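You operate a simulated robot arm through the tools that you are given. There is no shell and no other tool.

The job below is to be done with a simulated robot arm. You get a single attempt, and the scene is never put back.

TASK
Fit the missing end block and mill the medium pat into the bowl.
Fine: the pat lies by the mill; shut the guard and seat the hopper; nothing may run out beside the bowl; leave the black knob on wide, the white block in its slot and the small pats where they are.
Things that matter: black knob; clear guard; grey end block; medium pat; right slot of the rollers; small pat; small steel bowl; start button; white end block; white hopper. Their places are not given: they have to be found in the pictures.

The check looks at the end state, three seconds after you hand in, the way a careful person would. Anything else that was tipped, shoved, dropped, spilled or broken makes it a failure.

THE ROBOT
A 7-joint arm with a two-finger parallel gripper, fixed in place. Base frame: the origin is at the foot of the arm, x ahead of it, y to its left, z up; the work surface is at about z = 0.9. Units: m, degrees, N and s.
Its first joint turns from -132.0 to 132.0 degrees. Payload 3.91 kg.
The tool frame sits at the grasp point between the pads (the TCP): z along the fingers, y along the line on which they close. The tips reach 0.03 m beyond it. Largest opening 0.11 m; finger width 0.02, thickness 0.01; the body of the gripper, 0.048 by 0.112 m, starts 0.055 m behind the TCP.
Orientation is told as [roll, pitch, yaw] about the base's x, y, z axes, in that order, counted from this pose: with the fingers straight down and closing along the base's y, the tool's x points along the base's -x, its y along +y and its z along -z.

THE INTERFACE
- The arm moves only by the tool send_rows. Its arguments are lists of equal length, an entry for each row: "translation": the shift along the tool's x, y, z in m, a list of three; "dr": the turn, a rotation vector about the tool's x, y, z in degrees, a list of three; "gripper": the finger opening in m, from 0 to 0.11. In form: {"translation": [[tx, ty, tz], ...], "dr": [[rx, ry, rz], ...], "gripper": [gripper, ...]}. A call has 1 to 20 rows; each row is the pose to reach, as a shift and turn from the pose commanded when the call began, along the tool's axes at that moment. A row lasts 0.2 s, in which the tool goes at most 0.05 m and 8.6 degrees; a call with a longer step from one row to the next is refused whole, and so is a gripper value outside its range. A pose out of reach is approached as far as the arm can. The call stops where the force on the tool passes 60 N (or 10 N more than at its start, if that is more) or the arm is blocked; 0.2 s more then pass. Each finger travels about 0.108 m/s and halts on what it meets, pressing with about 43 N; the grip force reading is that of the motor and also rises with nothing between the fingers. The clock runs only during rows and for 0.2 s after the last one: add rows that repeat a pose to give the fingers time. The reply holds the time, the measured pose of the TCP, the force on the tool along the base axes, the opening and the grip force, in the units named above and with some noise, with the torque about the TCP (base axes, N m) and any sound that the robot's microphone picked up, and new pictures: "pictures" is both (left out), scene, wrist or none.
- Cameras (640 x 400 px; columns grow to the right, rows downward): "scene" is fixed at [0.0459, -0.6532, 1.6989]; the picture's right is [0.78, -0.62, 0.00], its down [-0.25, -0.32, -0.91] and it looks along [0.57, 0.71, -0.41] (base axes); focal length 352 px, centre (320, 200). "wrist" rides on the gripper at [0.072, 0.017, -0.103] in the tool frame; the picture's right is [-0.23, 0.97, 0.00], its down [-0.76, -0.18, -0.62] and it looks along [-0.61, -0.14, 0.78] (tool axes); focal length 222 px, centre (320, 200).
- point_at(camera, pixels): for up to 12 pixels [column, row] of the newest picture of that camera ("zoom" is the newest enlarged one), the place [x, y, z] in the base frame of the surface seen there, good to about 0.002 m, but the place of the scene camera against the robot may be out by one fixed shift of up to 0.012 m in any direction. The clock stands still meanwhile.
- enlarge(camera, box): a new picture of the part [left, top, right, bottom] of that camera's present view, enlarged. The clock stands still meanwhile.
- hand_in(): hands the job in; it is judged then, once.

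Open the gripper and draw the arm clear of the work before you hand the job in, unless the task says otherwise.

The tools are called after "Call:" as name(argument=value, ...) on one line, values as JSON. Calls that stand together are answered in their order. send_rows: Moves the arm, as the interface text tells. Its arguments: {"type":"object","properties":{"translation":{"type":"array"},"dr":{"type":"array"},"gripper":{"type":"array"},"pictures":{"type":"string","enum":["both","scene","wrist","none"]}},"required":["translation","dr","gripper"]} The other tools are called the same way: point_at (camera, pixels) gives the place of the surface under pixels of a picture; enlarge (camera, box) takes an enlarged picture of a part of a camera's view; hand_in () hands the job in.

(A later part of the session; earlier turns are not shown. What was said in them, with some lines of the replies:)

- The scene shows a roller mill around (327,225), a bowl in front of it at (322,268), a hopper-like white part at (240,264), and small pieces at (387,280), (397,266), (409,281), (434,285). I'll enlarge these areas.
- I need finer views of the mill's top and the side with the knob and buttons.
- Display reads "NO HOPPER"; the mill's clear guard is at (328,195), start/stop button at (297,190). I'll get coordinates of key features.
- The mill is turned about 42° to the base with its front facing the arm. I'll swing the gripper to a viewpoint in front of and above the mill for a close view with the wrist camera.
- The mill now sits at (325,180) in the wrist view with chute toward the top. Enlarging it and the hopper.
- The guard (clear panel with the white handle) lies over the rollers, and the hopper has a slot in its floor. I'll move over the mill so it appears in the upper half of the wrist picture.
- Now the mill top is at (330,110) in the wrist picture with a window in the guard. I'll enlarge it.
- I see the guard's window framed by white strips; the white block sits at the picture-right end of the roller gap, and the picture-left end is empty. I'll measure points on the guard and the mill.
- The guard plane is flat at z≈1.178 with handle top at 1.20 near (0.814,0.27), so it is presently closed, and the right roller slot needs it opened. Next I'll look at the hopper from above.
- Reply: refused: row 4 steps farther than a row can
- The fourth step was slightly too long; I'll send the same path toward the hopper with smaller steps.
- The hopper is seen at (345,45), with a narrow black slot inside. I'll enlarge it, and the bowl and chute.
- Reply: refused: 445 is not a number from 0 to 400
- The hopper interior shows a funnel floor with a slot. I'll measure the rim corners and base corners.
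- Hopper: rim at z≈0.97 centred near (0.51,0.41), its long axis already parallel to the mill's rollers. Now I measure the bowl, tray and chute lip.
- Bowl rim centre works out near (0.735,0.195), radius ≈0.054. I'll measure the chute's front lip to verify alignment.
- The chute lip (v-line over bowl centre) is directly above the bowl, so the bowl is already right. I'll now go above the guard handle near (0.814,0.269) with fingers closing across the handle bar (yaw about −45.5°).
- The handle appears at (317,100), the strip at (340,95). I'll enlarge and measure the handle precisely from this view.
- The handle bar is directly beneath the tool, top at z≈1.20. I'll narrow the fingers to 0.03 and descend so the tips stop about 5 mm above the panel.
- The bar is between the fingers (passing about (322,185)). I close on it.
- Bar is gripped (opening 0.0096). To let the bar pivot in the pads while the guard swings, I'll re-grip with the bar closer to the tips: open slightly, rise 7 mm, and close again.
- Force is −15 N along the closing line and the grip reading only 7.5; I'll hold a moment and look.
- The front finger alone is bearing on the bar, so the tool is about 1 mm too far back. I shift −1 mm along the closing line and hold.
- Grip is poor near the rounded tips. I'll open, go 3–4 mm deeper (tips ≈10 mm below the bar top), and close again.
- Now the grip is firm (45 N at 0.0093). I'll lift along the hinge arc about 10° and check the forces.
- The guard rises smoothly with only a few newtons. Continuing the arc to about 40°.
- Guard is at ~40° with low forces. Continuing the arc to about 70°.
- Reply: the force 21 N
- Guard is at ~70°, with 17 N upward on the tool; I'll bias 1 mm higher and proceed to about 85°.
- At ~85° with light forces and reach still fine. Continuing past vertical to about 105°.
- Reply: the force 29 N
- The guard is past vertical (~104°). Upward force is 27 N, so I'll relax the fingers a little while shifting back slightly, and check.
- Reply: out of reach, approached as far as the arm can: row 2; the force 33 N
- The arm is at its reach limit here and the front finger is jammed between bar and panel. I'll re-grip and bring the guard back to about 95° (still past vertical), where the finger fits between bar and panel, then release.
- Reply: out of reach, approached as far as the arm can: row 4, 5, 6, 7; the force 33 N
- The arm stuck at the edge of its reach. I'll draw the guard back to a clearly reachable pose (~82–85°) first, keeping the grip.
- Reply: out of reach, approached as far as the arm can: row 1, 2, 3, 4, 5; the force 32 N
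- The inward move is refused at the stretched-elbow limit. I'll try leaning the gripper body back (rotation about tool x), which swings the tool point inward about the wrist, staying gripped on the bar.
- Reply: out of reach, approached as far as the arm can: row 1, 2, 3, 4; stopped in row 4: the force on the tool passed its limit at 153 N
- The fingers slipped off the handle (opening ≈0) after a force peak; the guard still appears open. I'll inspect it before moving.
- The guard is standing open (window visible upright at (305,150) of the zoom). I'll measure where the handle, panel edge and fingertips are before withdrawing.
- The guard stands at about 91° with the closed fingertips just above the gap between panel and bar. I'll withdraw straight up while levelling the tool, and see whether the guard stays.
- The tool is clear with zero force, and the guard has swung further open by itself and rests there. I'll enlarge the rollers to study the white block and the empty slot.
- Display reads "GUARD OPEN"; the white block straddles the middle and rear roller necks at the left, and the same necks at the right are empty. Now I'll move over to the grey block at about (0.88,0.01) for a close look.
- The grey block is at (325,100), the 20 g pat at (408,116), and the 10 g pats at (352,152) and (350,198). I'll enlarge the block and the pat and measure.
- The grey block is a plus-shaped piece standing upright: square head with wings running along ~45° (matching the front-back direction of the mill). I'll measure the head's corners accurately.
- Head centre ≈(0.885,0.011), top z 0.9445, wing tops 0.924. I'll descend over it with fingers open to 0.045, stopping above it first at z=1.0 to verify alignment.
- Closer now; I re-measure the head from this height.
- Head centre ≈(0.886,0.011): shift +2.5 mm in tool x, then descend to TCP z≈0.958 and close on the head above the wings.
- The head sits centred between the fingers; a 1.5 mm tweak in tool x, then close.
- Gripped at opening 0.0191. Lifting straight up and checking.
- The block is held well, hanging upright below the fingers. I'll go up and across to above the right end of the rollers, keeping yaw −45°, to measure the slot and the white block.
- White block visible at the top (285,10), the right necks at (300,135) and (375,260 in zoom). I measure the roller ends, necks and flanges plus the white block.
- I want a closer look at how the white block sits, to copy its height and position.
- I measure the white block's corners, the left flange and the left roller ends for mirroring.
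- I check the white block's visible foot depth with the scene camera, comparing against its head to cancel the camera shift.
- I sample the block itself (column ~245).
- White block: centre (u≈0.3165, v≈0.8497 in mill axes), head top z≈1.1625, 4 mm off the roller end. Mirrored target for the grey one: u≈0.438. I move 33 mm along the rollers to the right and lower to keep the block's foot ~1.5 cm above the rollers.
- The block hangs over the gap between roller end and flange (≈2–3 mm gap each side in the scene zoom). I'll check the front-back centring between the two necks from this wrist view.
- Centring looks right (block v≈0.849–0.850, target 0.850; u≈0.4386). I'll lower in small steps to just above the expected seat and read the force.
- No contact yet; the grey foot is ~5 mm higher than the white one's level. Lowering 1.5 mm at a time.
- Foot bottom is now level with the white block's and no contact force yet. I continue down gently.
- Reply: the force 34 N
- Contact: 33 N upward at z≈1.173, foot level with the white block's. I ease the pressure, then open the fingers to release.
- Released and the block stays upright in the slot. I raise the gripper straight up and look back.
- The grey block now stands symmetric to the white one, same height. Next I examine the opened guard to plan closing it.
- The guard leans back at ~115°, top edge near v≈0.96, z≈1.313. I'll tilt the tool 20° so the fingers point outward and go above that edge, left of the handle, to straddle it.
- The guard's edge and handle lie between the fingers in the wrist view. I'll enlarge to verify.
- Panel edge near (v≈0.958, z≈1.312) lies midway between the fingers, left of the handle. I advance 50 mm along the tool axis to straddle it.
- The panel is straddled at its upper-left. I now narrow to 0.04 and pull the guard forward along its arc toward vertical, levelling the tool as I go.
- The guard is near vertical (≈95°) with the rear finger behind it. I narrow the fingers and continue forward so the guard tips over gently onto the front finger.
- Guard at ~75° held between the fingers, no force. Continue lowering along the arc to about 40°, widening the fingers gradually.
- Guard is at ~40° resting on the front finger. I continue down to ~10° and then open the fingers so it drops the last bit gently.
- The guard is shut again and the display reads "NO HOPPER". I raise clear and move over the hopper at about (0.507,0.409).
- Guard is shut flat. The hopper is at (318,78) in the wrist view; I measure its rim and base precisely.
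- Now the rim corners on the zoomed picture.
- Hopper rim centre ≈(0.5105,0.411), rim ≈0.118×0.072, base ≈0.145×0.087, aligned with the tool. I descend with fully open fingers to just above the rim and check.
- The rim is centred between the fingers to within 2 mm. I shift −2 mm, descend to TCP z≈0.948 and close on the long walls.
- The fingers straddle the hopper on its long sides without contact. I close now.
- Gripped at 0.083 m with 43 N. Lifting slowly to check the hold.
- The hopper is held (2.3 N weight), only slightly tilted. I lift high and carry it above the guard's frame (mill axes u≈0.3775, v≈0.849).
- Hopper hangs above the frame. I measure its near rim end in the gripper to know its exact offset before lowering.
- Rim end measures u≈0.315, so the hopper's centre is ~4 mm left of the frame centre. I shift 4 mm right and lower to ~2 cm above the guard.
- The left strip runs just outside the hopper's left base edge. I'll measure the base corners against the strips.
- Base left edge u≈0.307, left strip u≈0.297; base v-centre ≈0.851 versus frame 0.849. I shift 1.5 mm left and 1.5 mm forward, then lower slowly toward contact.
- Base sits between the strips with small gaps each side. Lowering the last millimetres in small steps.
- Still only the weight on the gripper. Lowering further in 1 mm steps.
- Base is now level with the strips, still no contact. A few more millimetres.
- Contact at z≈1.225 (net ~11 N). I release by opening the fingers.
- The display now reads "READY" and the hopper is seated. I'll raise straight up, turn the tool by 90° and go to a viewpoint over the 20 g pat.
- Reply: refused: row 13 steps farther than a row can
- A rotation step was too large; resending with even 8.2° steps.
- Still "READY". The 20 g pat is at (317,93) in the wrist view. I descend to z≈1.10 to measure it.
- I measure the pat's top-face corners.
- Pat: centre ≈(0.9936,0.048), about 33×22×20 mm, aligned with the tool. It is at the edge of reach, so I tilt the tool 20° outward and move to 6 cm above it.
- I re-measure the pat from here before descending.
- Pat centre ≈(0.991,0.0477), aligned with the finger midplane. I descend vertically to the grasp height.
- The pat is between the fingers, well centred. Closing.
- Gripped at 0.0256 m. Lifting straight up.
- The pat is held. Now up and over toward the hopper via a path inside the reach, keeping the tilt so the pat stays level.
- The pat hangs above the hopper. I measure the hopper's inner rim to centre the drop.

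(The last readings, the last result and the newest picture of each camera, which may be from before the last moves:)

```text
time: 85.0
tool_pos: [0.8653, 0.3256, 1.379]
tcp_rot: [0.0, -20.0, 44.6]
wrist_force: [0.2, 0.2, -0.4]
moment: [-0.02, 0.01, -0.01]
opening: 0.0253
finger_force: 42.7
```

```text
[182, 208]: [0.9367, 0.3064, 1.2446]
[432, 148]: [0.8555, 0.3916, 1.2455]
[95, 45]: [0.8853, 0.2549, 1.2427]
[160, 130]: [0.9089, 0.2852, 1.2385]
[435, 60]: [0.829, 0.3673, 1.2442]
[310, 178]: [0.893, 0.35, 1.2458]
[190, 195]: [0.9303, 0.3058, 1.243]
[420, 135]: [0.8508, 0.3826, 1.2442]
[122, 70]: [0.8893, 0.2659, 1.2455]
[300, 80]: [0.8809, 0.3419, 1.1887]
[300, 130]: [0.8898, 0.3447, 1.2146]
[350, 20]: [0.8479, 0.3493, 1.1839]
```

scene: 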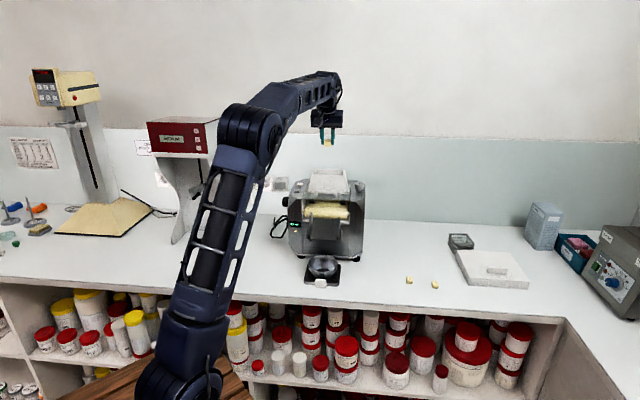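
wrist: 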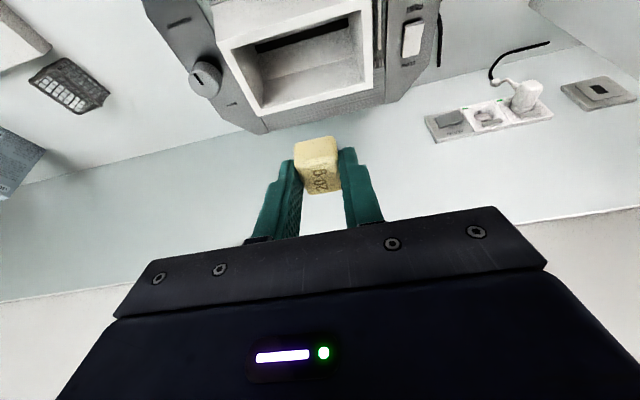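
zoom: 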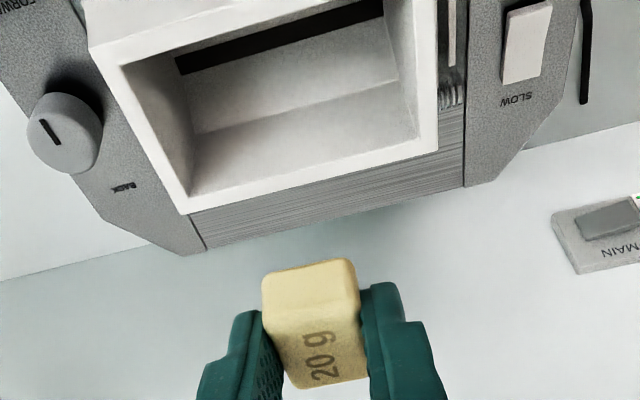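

Hopper interior spans u≈0.324–0.434, v≈0.821–0.876. I shift 4.5 mm to centre and lower the pat vertically into the hopper.

Call:
send_rows(translation=[[0.0124, -0.0045, 0.034], [0.0248, -0.0045, 0.068], [0.0371, -0.0045, 0.1018], [0.0486, -0.0045, 0.1335], [0.0486, -0.0045, 0.1335]], dr=[[0, 0, 0], [0, 0, 0], [0, 0, 0], [0, 0, 0], [0, 0, 0]], gripper=[0.015, 0.015, 0.015, 0.015, 0.015])

Call:
enlarge(camera="scene", box=[285, 140, 375, 220])

Call:
enlarge(camera="wrist", box=[220, 70, 420, 230])

```text
time: 86.2
tool_pos: [0.8714, 0.324, 1.239]
tcp_rot: [-0.1, -20.1, 44.4]
wrist_force: [0.5, 0.8, 0.3]
moment: [0.02, 0.02, -0.01]
opening: 0.0254
finger_force: 42.9
```

scene: 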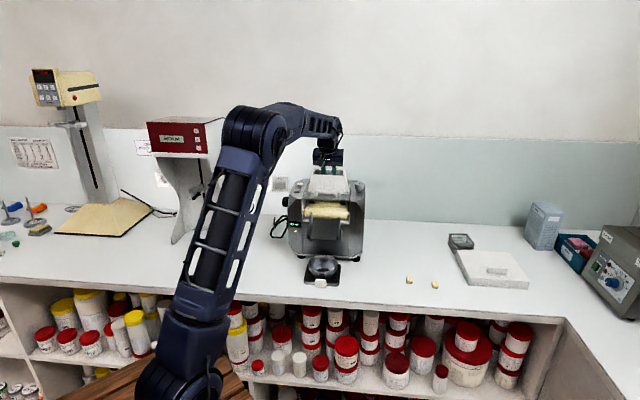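
wrist: 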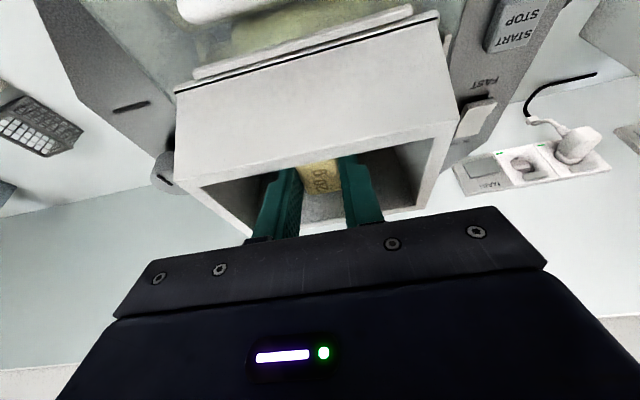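

```text
5.00 times, centred on (330, 180) of scene
```

zoom: 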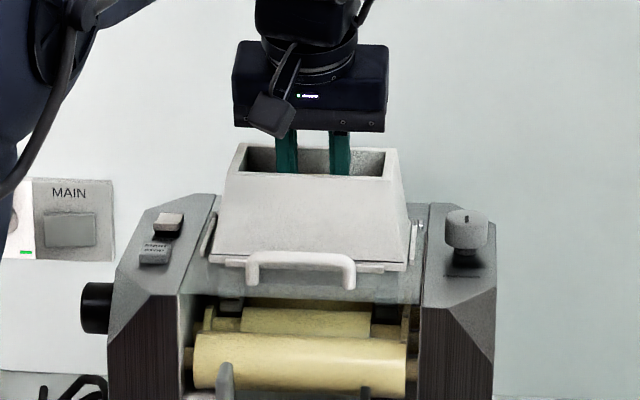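

```text
2.50 times, centred on (320, 150) of wrist
```

zoom: 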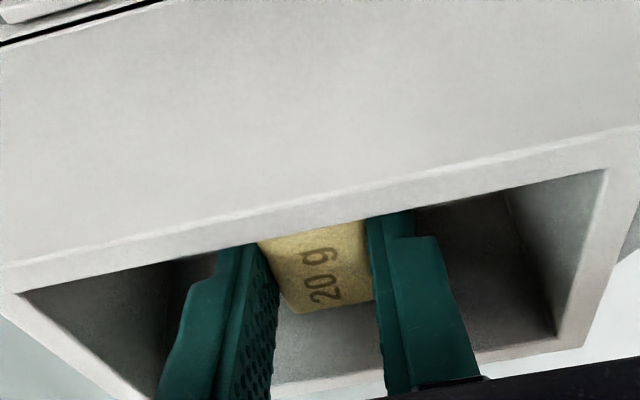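

The pat is inside the hopper, fingers clear of the walls. I open to release it and then raise straight out.

Call:
send_rows(translation=[[0, 0, 0], [0, 0, 0], [0, 0, 0], [0, 0, 0], [-0.0086, 0, -0.0235], [-0.0205, 0, -0.0564], [-0.0342, 0, -0.094], [-0.0479, 0, -0.1316], [-0.0479, 0, -0.1316]], dr=[[0, 0, 0], [0, 0, 0], [0, 0, 0], [0, 0, 0], [0, 0, 0], [0, 0, 0], [0, 0, 0], [0, 0, 0], [0, 0, 0]], gripper=[0.03, 0.04, 0.046, 0.046, 0.046, 0.046, 0.046, 0.046, 0.046])

Call:
enlarge(camera="scene", box=[285, 140, 375, 230])

Call:
enlarge(camera="wrist", box=[220, 0, 420, 160])

```text
time: 88.2
tool_pos: [0.8691, 0.321, 1.3778]
tcp_rot: [0.0, -20.0, 44.4]
wrist_force: [0.7, -0.2, 0.0]
moment: [0.01, 0.03, 0.02]
opening: 0.046
finger_force: 0.0
```

scene: 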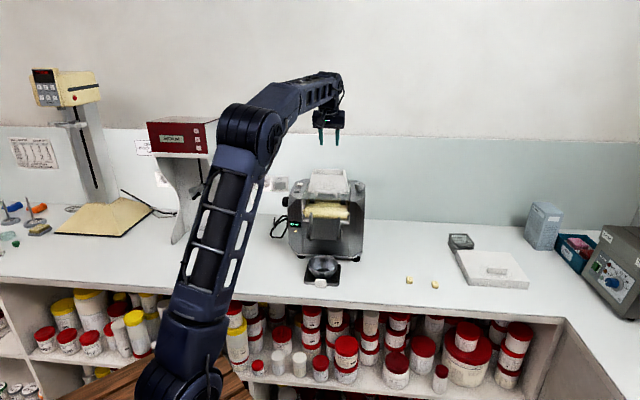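
wrist: 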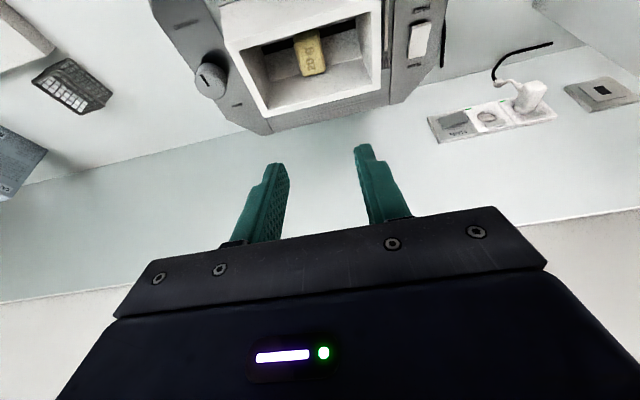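

```text
4.44 times, centred on (330, 185) of scene
```

zoom: 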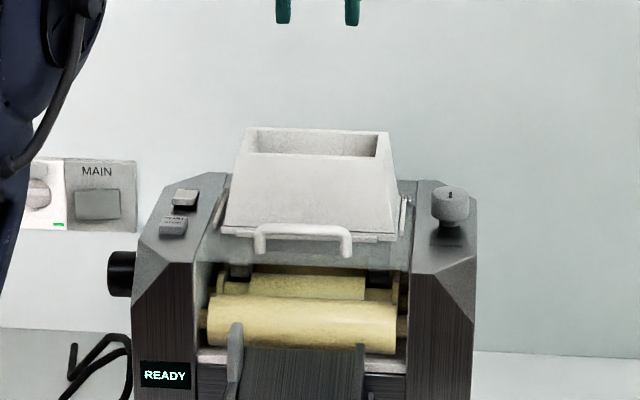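

```text
2.50 times, centred on (320, 80) of wrist
```

zoom: 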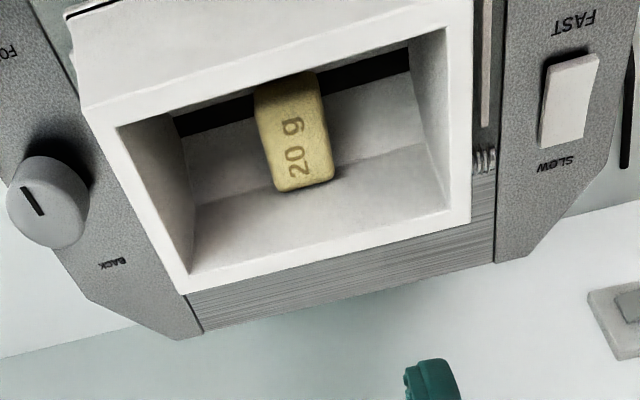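

The pat lies across the hopper's slot and the display shows READY. I'll now move over the START/STOP button (left cheek), levelling the tool and closing the fingers.

Call:
send_rows(translation=[[0.0079, 0.0401, -0.0029], [0.0157, 0.0802, -0.0057], [0.0236, 0.1203, -0.0086], [0.037, 0.1203, 0.028], [0.0469, 0.1203, 0.0553], [0.0469, 0.1203, 0.0553]], dr=[[0, 6.7, 0], [0, 13.4, 0], [0, 20, 0], [0, 20, 0], [0, 20, 0], [0, 20, 0]], gripper=[0.046, 0.03, 0.02, 0.01, 0.0, 0.0])

Call:
enlarge(camera="wrist", box=[220, 20, 440, 190])

```text
time: 89.7
tool_pos: [0.7666, 0.3902, 1.3117]
tcp_rot: [0.0, 0.0, 44.5]
wrist_force: [-0.9, 0.6, -0.7]
moment: [0.03, 0.02, 0.01]
opening: 0.0001
finger_force: 38.3
```

scene: 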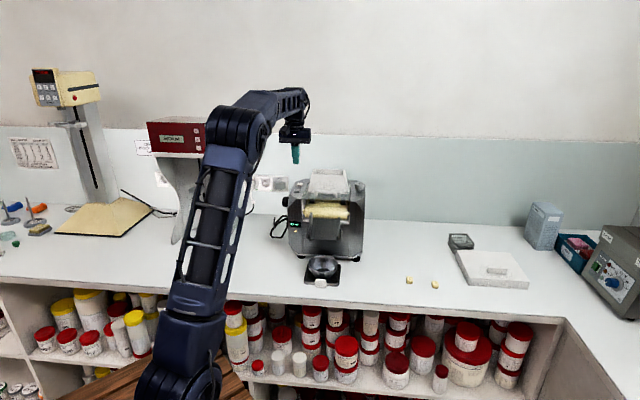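
wrist: 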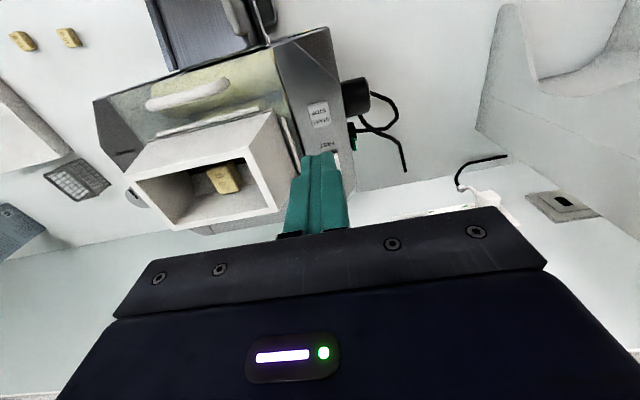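

```text
2.35 times, centred on (330, 105) of wrist
```

zoom: 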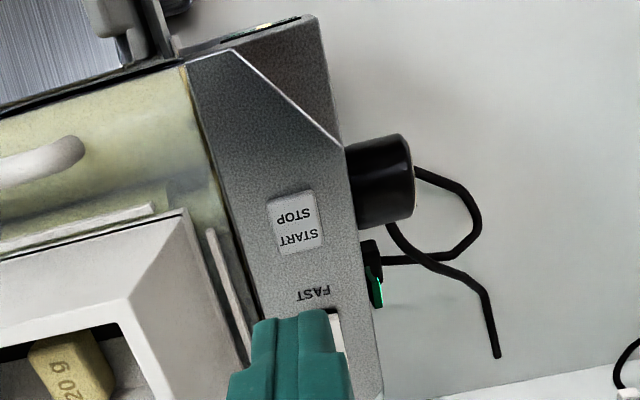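

The START/STOP button is at (319,115); I enlarge and measure it.

Call:
enlarge(camera="wrist", box=[290, 90, 350, 150])

Call:
point_at(camera="wrist", pixels=[[310, 107], [326, 103], [330, 122], [313, 127], [319, 115], [318, 110], [321, 121], [333, 115], [305, 118]])

```text
6.67 times, centred on (320, 120) of wrist
```

zoom: 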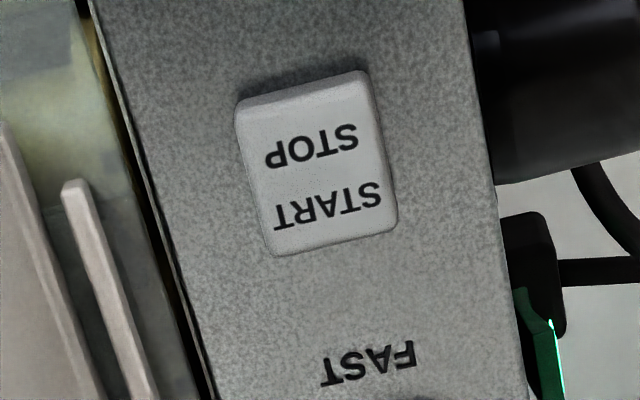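

```text
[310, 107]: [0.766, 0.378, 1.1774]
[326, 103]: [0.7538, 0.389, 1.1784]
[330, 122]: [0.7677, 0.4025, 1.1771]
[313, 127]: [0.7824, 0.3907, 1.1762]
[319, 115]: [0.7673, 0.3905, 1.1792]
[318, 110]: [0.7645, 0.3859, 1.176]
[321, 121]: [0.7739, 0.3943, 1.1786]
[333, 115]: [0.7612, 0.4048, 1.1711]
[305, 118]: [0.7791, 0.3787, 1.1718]
```

The button is a single cap centred at (0.767,0.3905), top z≈1.178, right beneath the tool. I descend to just above it.

Call:
send_rows(translation=[[0, 0, 0.04], [0, 0, 0.075], [0, 0, 0.095], [0, 0, 0.099], [0, 0, 0.099]], dr=[[0, 0, 0], [0, 0, 0], [0, 0, 0], [0, 0, 0], [0, 0, 0]], gripper=[0.0, 0.0, 0.0, 0.0, 0.0])

Call:
enlarge(camera="scene", box=[275, 160, 345, 230])

```text
time: 90.8
tool_pos: [0.7648, 0.3913, 1.2122]
tcp_rot: [0.0, -0.1, 44.5]
wrist_force: [-0.5, -0.4, -0.2]
moment: [0.0, 0.01, -0.05]
opening: 0.0001
finger_force: 37.9
```

scene: 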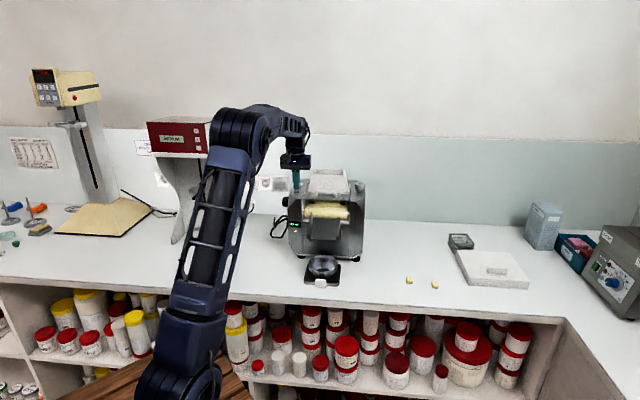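
wrist: 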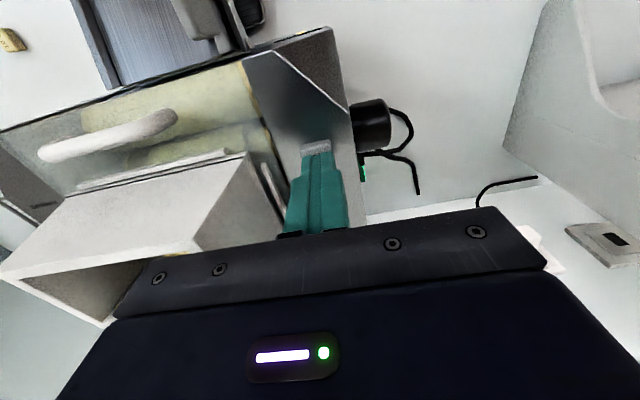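

```text
5.71 times, centred on (310, 195) of scene
```

zoom: 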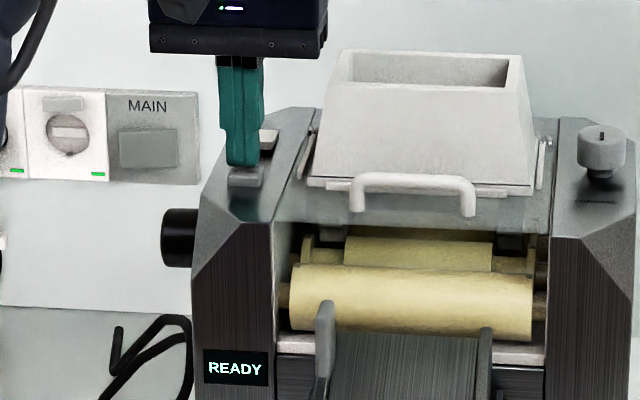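

Fingertips hover ~4 mm above the START/STOP cap, clear of the FAST switch. Pressing down gently.

Call:
send_rows(translation=[[0, 0, 0.002], [0, 0, 0.004], [0, 0, 0.006]], dr=[[0, 0, 0], [0, 0, 0], [0, 0, 0]], gripper=[0.0, 0.0, 0.0])

Call:
enlarge(camera="scene", box=[275, 160, 345, 230])

```text
time: 91.7
tool_pos: [0.7666, 0.3908, 1.2057]
tcp_rot: [0.0, -0.1, 44.6]
wrist_force: [-0.9, 0.9, 1.6]
moment: [0.02, 0.03, -0.01]
opening: 0.0
finger_force: 37.5
heard: click
```

scene: 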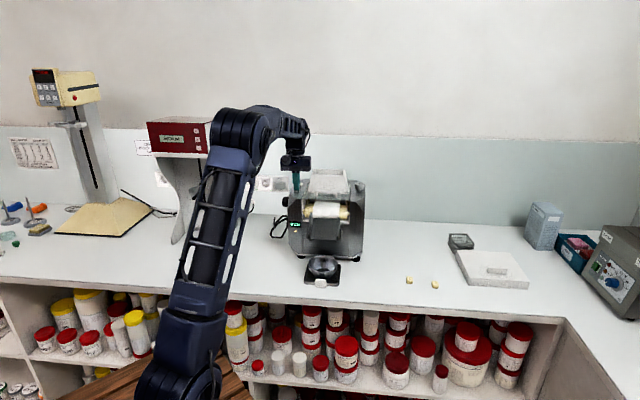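
wrist: 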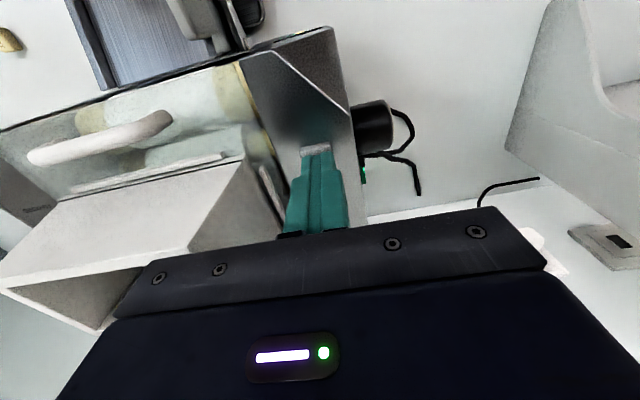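

```text
5.71 times, centred on (310, 195) of scene
```

zoom: 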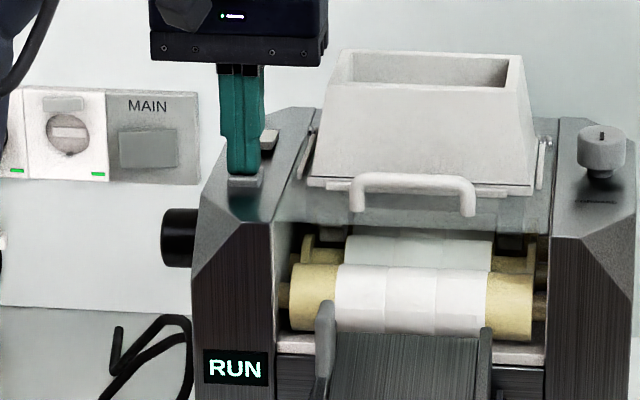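

Click heard; the display reads "RUN" and the white product is on the rollers. I lift off the button and wait while watching.

Call:
send_rows(translation=[[0, 0, -0.01], [0, 0, -0.04], [0, 0, -0.08], [0, 0, -0.11], [0, 0, -0.11], [0, 0, -0.11], [0, 0, -0.11], [0, 0, -0.11], [0, 0, -0.11], [0, 0, -0.11]], dr=[[0, 0, 0], [0, 0, 0], [0, 0, 0], [0, 0, 0], [0, 0, 0], [0, 0, 0], [0, 0, 0], [0, 0, 0], [0, 0, 0], [0, 0, 0]], gripper=[0.0, 0.0, 0.0, 0.0, 0.0, 0.0, 0.0, 0.0, 0.0, 0.0], pictures="scene")

Call:
enlarge(camera="scene", box=[280, 165, 370, 295])

```text
time: 93.8
tool_pos: [0.7668, 0.3904, 1.3153]
tcp_rot: [0.0, 0.0, 44.5]
wrist_force: [0.4, -1.6, -0.3]
moment: [-0.02, 0.04, 0.01]
opening: 0.0001
finger_force: 37.6
```

scene: 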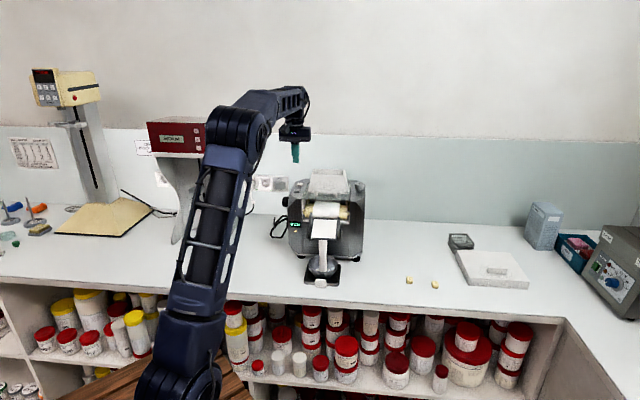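

```text
3.08 times, centred on (325, 230) of scene
```

zoom: 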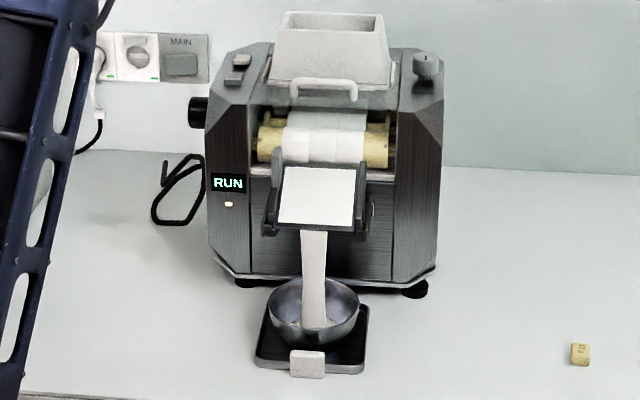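

The product flows down the chute into the bowl, centred. I hold still and wait.

Call:
send_rows(translation=[[0, 0, 0], [0, 0, 0], [0, 0, 0], [0, 0, 0], [0, 0, 0], [0, 0, 0], [0, 0, 0], [0, 0, 0], [0, 0, 0], [0, 0, 0], [0, 0, 0], [0, 0, 0], [0, 0, 0], [0, 0, 0], [0, 0, 0], [0, 0, 0], [0, 0, 0], [0, 0, 0], [0, 0, 0], [0, 0, 0]], dr=[[0, 0, 0], [0, 0, 0], [0, 0, 0], [0, 0, 0], [0, 0, 0], [0, 0, 0], [0, 0, 0], [0, 0, 0], [0, 0, 0], [0, 0, 0], [0, 0, 0], [0, 0, 0], [0, 0, 0], [0, 0, 0], [0, 0, 0], [0, 0, 0], [0, 0, 0], [0, 0, 0], [0, 0, 0], [0, 0, 0]], gripper=[0.01, 0.02, 0.03, 0.03, 0.03, 0.03, 0.03, 0.03, 0.03, 0.03, 0.03, 0.03, 0.03, 0.03, 0.03, 0.03, 0.03, 0.03, 0.03, 0.03], pictures="scene")

Call:
enlarge(camera="scene", box=[280, 165, 370, 295])

```text
time: 98.0
tool_pos: [0.7677, 0.3914, 1.3166]
tcp_rot: [0.0, 0.0, 44.5]
wrist_force: [-0.4, 0.0, -0.1]
moment: [0.0, 0.01, 0.01]
opening: 0.0299
finger_force: 0.1
```

scene: 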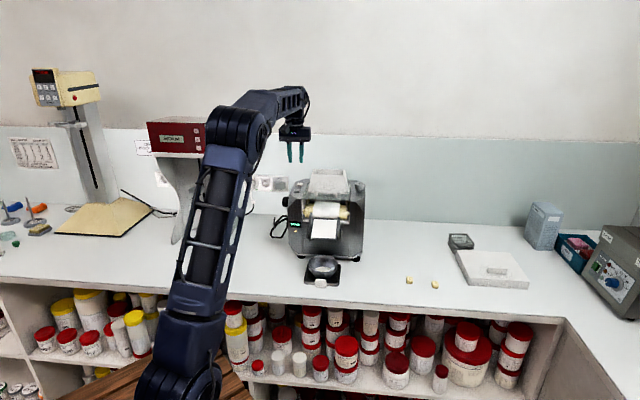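

```text
3.08 times, centred on (325, 230) of scene
```

zoom: 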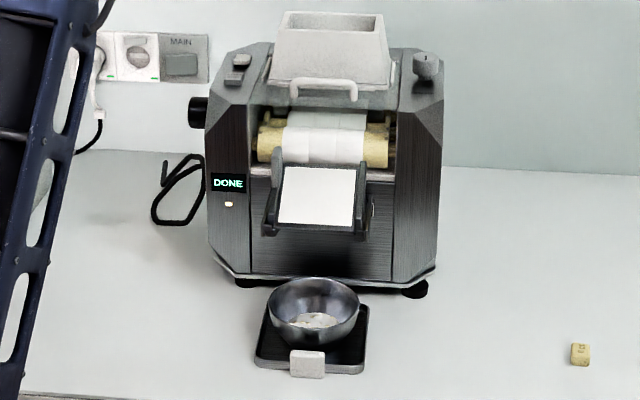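

The display reads "DONE" and there is product in the bowl. I check closely for spills and the state of everything.

Call:
enlarge(camera="scene", box=[295, 240, 350, 295])

Call:
enlarge(camera="scene", box=[285, 165, 370, 230])

Call:
enlarge(camera="wrist", box=[60, 0, 420, 240])

```text
7.27 times, centred on (322, 268) of scene
```

zoom: 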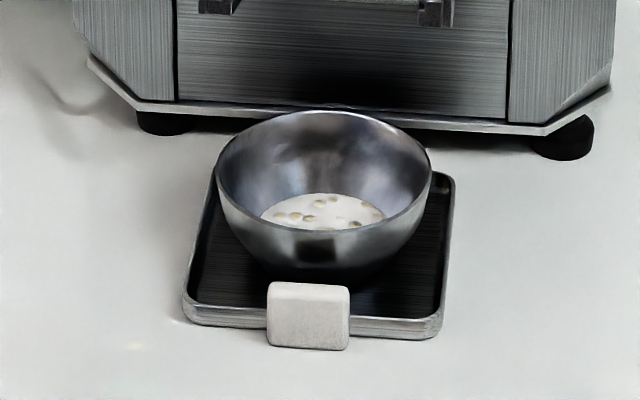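

```text
6.15 times, centred on (328, 198) of scene
```

zoom: 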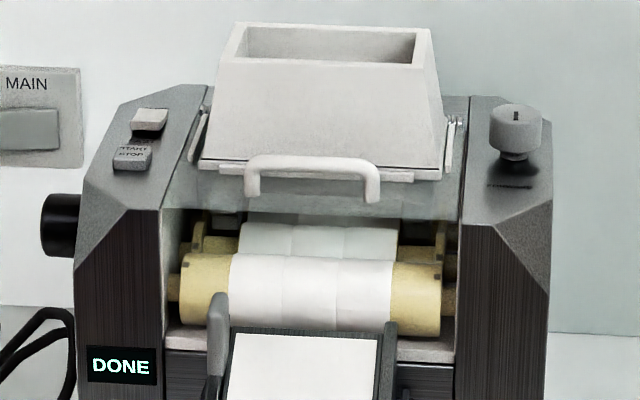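

```text
1.67 times, centred on (240, 120) of wrist
```

zoom: 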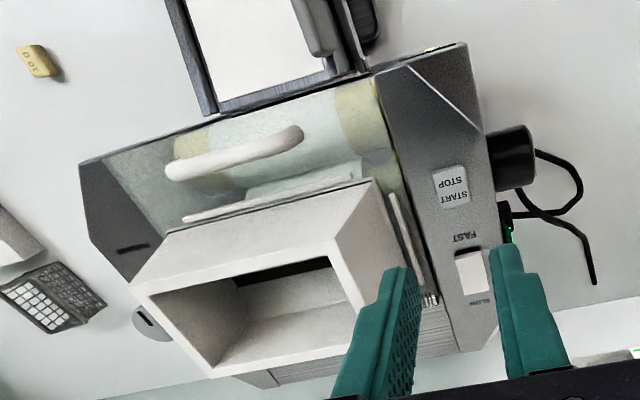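

The bowl holds the product and tray and bench look clean; I'll double-check a faint spot near scene pixel (297,288) and view the bench around it.

Call:
enlarge(camera="scene", box=[285, 275, 310, 295])

Call:
enlarge(camera="scene", box=[300, 200, 350, 260])

Call:
point_at(camera="scene", pixels=[[297, 288], [292, 288], [330, 269], [318, 269], [322, 270]])

```text
16.00 times, centred on (298, 285) of scene
```

zoom: 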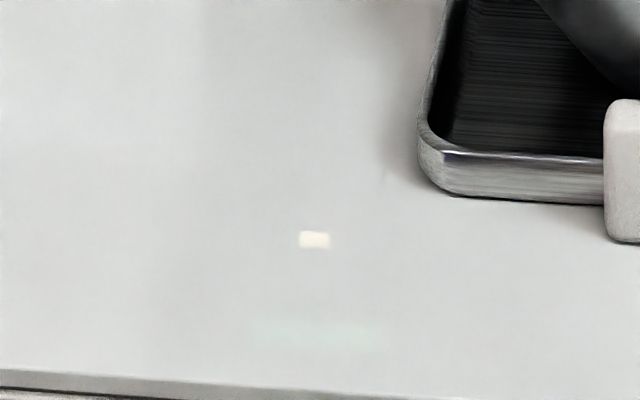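

```text
6.67 times, centred on (325, 230) of scene
```

zoom: 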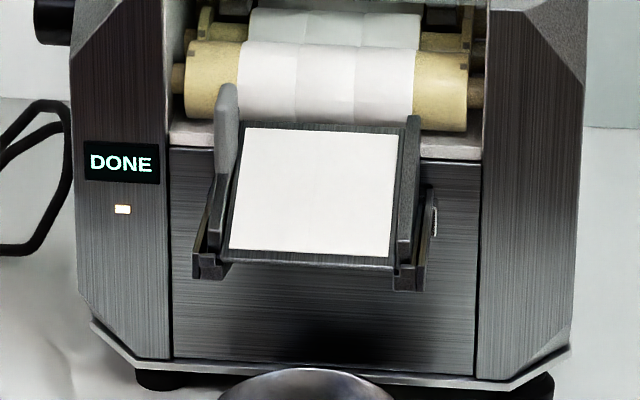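

```text
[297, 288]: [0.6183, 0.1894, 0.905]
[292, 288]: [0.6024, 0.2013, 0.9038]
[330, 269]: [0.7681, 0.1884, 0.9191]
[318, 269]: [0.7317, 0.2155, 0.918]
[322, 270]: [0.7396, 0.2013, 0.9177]
```

Those spots are reflections of the LED and display in the glossy bench; nothing is spilled. I open the gripper and draw the arm up and away from the mill.

Call:
send_rows(translation=[[0, 0, -0.045], [0, 0, -0.09], [0.022, 0.028, -0.12], [0.044, 0.056, -0.14], [0.07, 0.088, -0.14], [0.097, 0.121, -0.14], [0.126, 0.157, -0.14], [0.1573, 0.1966, -0.14], [0.1573, 0.1966, -0.14]], dr=[[0, 0, 0], [0, 0, 0], [0, 0, 0], [0, 0, 0], [0, 0, 0], [0, 0, 0], [0, 0, 0], [0, 0, 0], [0, 0, 0]], gripper=[0.04, 0.06, 0.08, 0.1, 0.11, 0.11, 0.11, 0.11, 0.11])

Call:
enlarge(camera="scene", box=[275, 160, 445, 300])

Call:
enlarge(camera="wrist", box=[220, 60, 420, 230])

```text
refused: row 8 steps farther than a row can; nothing moved
```

```text
2.86 times, centred on (360, 230) of scene
```

zoom: 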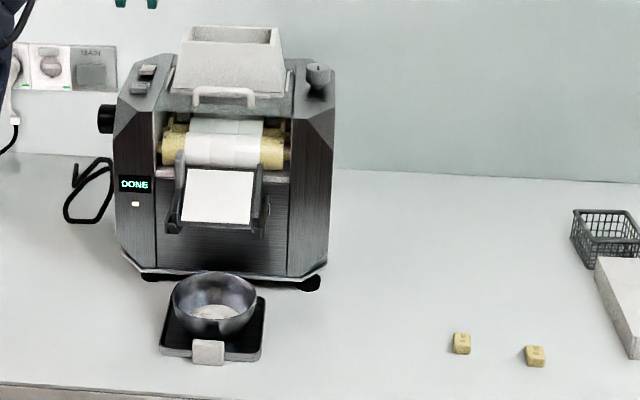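

```text
2.35 times, centred on (320, 145) of wrist
```

zoom: 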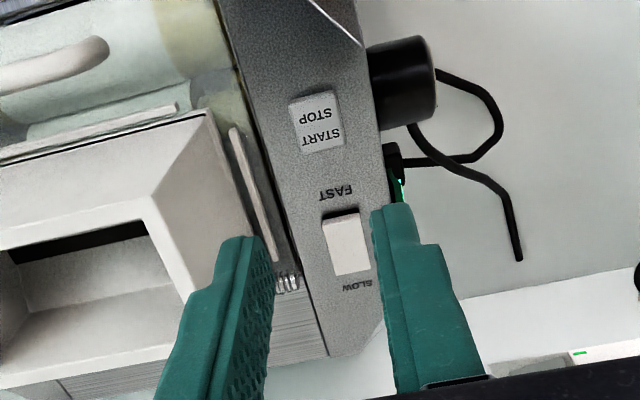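

The last step was slightly long; I resend with shorter steps to withdraw the arm.

Call:
send_rows(translation=[[0, 0, -0.045], [0, 0, -0.09], [0.022, 0.028, -0.12], [0.044, 0.056, -0.14], [0.067, 0.084, -0.14], [0.09, 0.112, -0.14], [0.113, 0.141, -0.14], [0.136, 0.17, -0.14], [0.1573, 0.1966, -0.14], [0.1573, 0.1966, -0.14]], dr=[[0, 0, 0], [0, 0, 0], [0, 0, 0], [0, 0, 0], [0, 0, 0], [0, 0, 0], [0, 0, 0], [0, 0, 0], [0, 0, 0], [0, 0, 0]], gripper=[0.04, 0.06, 0.08, 0.1, 0.11, 0.11, 0.11, 0.11, 0.11, 0.11])

Call:
enlarge(camera="scene", box=[275, 160, 445, 300])

Call:
enlarge(camera="wrist", box=[220, 60, 420, 230])

```text
time: 100.2
tool_pos: [0.5147, 0.4197, 1.4576]
tcp_rot: [0.0, -0.2, 44.4]
wrist_force: [0.4, 0.4, 0.0]
moment: [-0.03, -0.02, -0.03]
opening: 0.11
finger_force: 0.0
```

scene: 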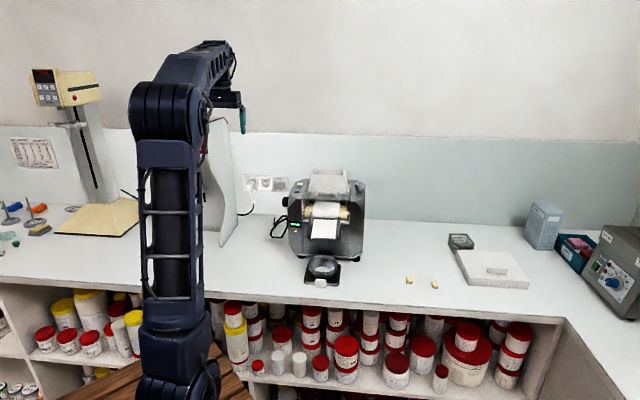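
wrist: 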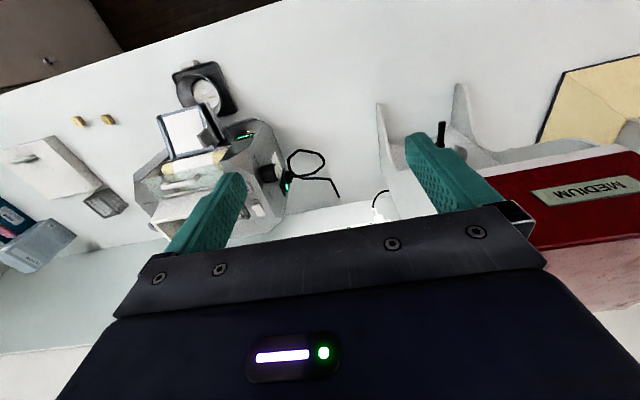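

```text
2.86 times, centred on (360, 230) of scene
```

zoom: 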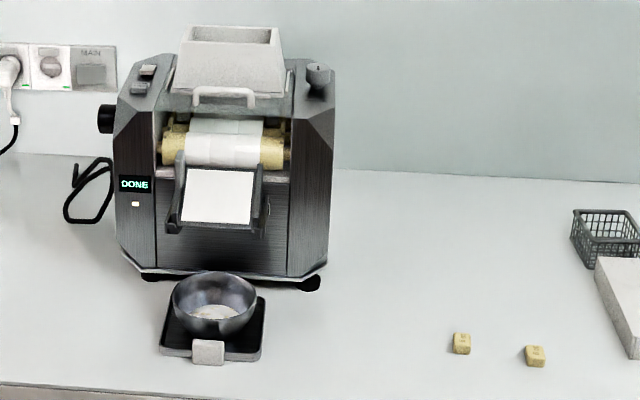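

```text
2.35 times, centred on (320, 145) of wrist
```

zoom: 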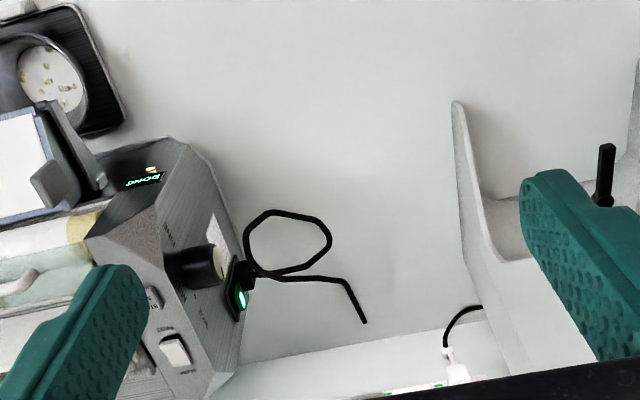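

Arm is clear and the gripper open. A last check of the black knob's setting and the bowl from this side.

Call:
enlarge(camera="wrist", box=[165, 50, 315, 200])

Call:
enlarge(camera="wrist", box=[250, 150, 300, 190])

```text
2.67 times, centred on (240, 125) of wrist
```

zoom: 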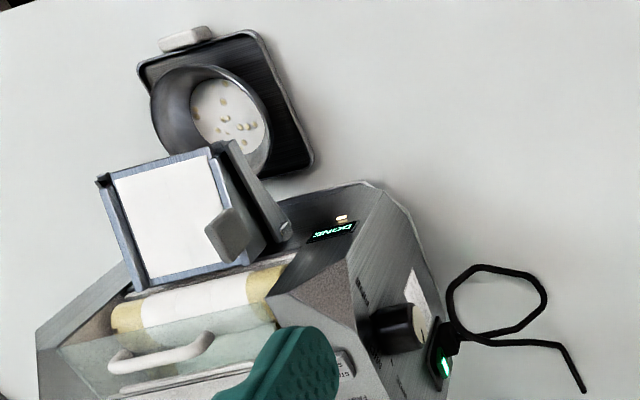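

```text
10.00 times, centred on (275, 170) of wrist
```

zoom: 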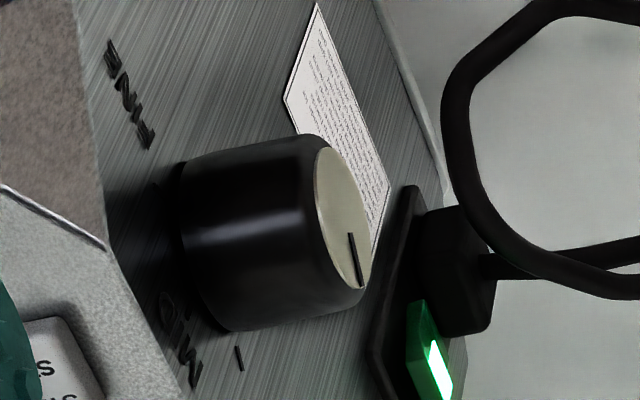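

The bowl holds the milled product, nothing is spilled beside it, and I never touched the black knob. The guard is shut, the hopper seated, both end blocks fitted and the 10 g pats undisturbed, so I'm handing in.

Call:
hand_in()

```text
The job is handed in.
```

The medium (20 g) pat has been milled into the bowl, and the job is handed in. The mill's display reads "DONE".

- **End block:** the grey block is in the right slot, level with the white block on the left, which I left in place.
- **Guard and hopper:** the guard is shut and the hopper is seated in its frame on top. The display went to "READY" before I pressed start.
- **Product:** all of it ran down the chute into the bowl, and close views show nothing on the tray or bench. There are some small yellow lumps in it, perhaps because of the wide setting. A film of product is left on the rollers and chute.
- **Left alone:** I did not touch the black knob or the two 10 g pats.
- **One slip:** while I was opening the guard, the fingers slipped off the handle after a force peak of 153 N. I saw no damage, and the guard closed and read as shut afterwards.

The gripper is open and the arm is clear of the work.
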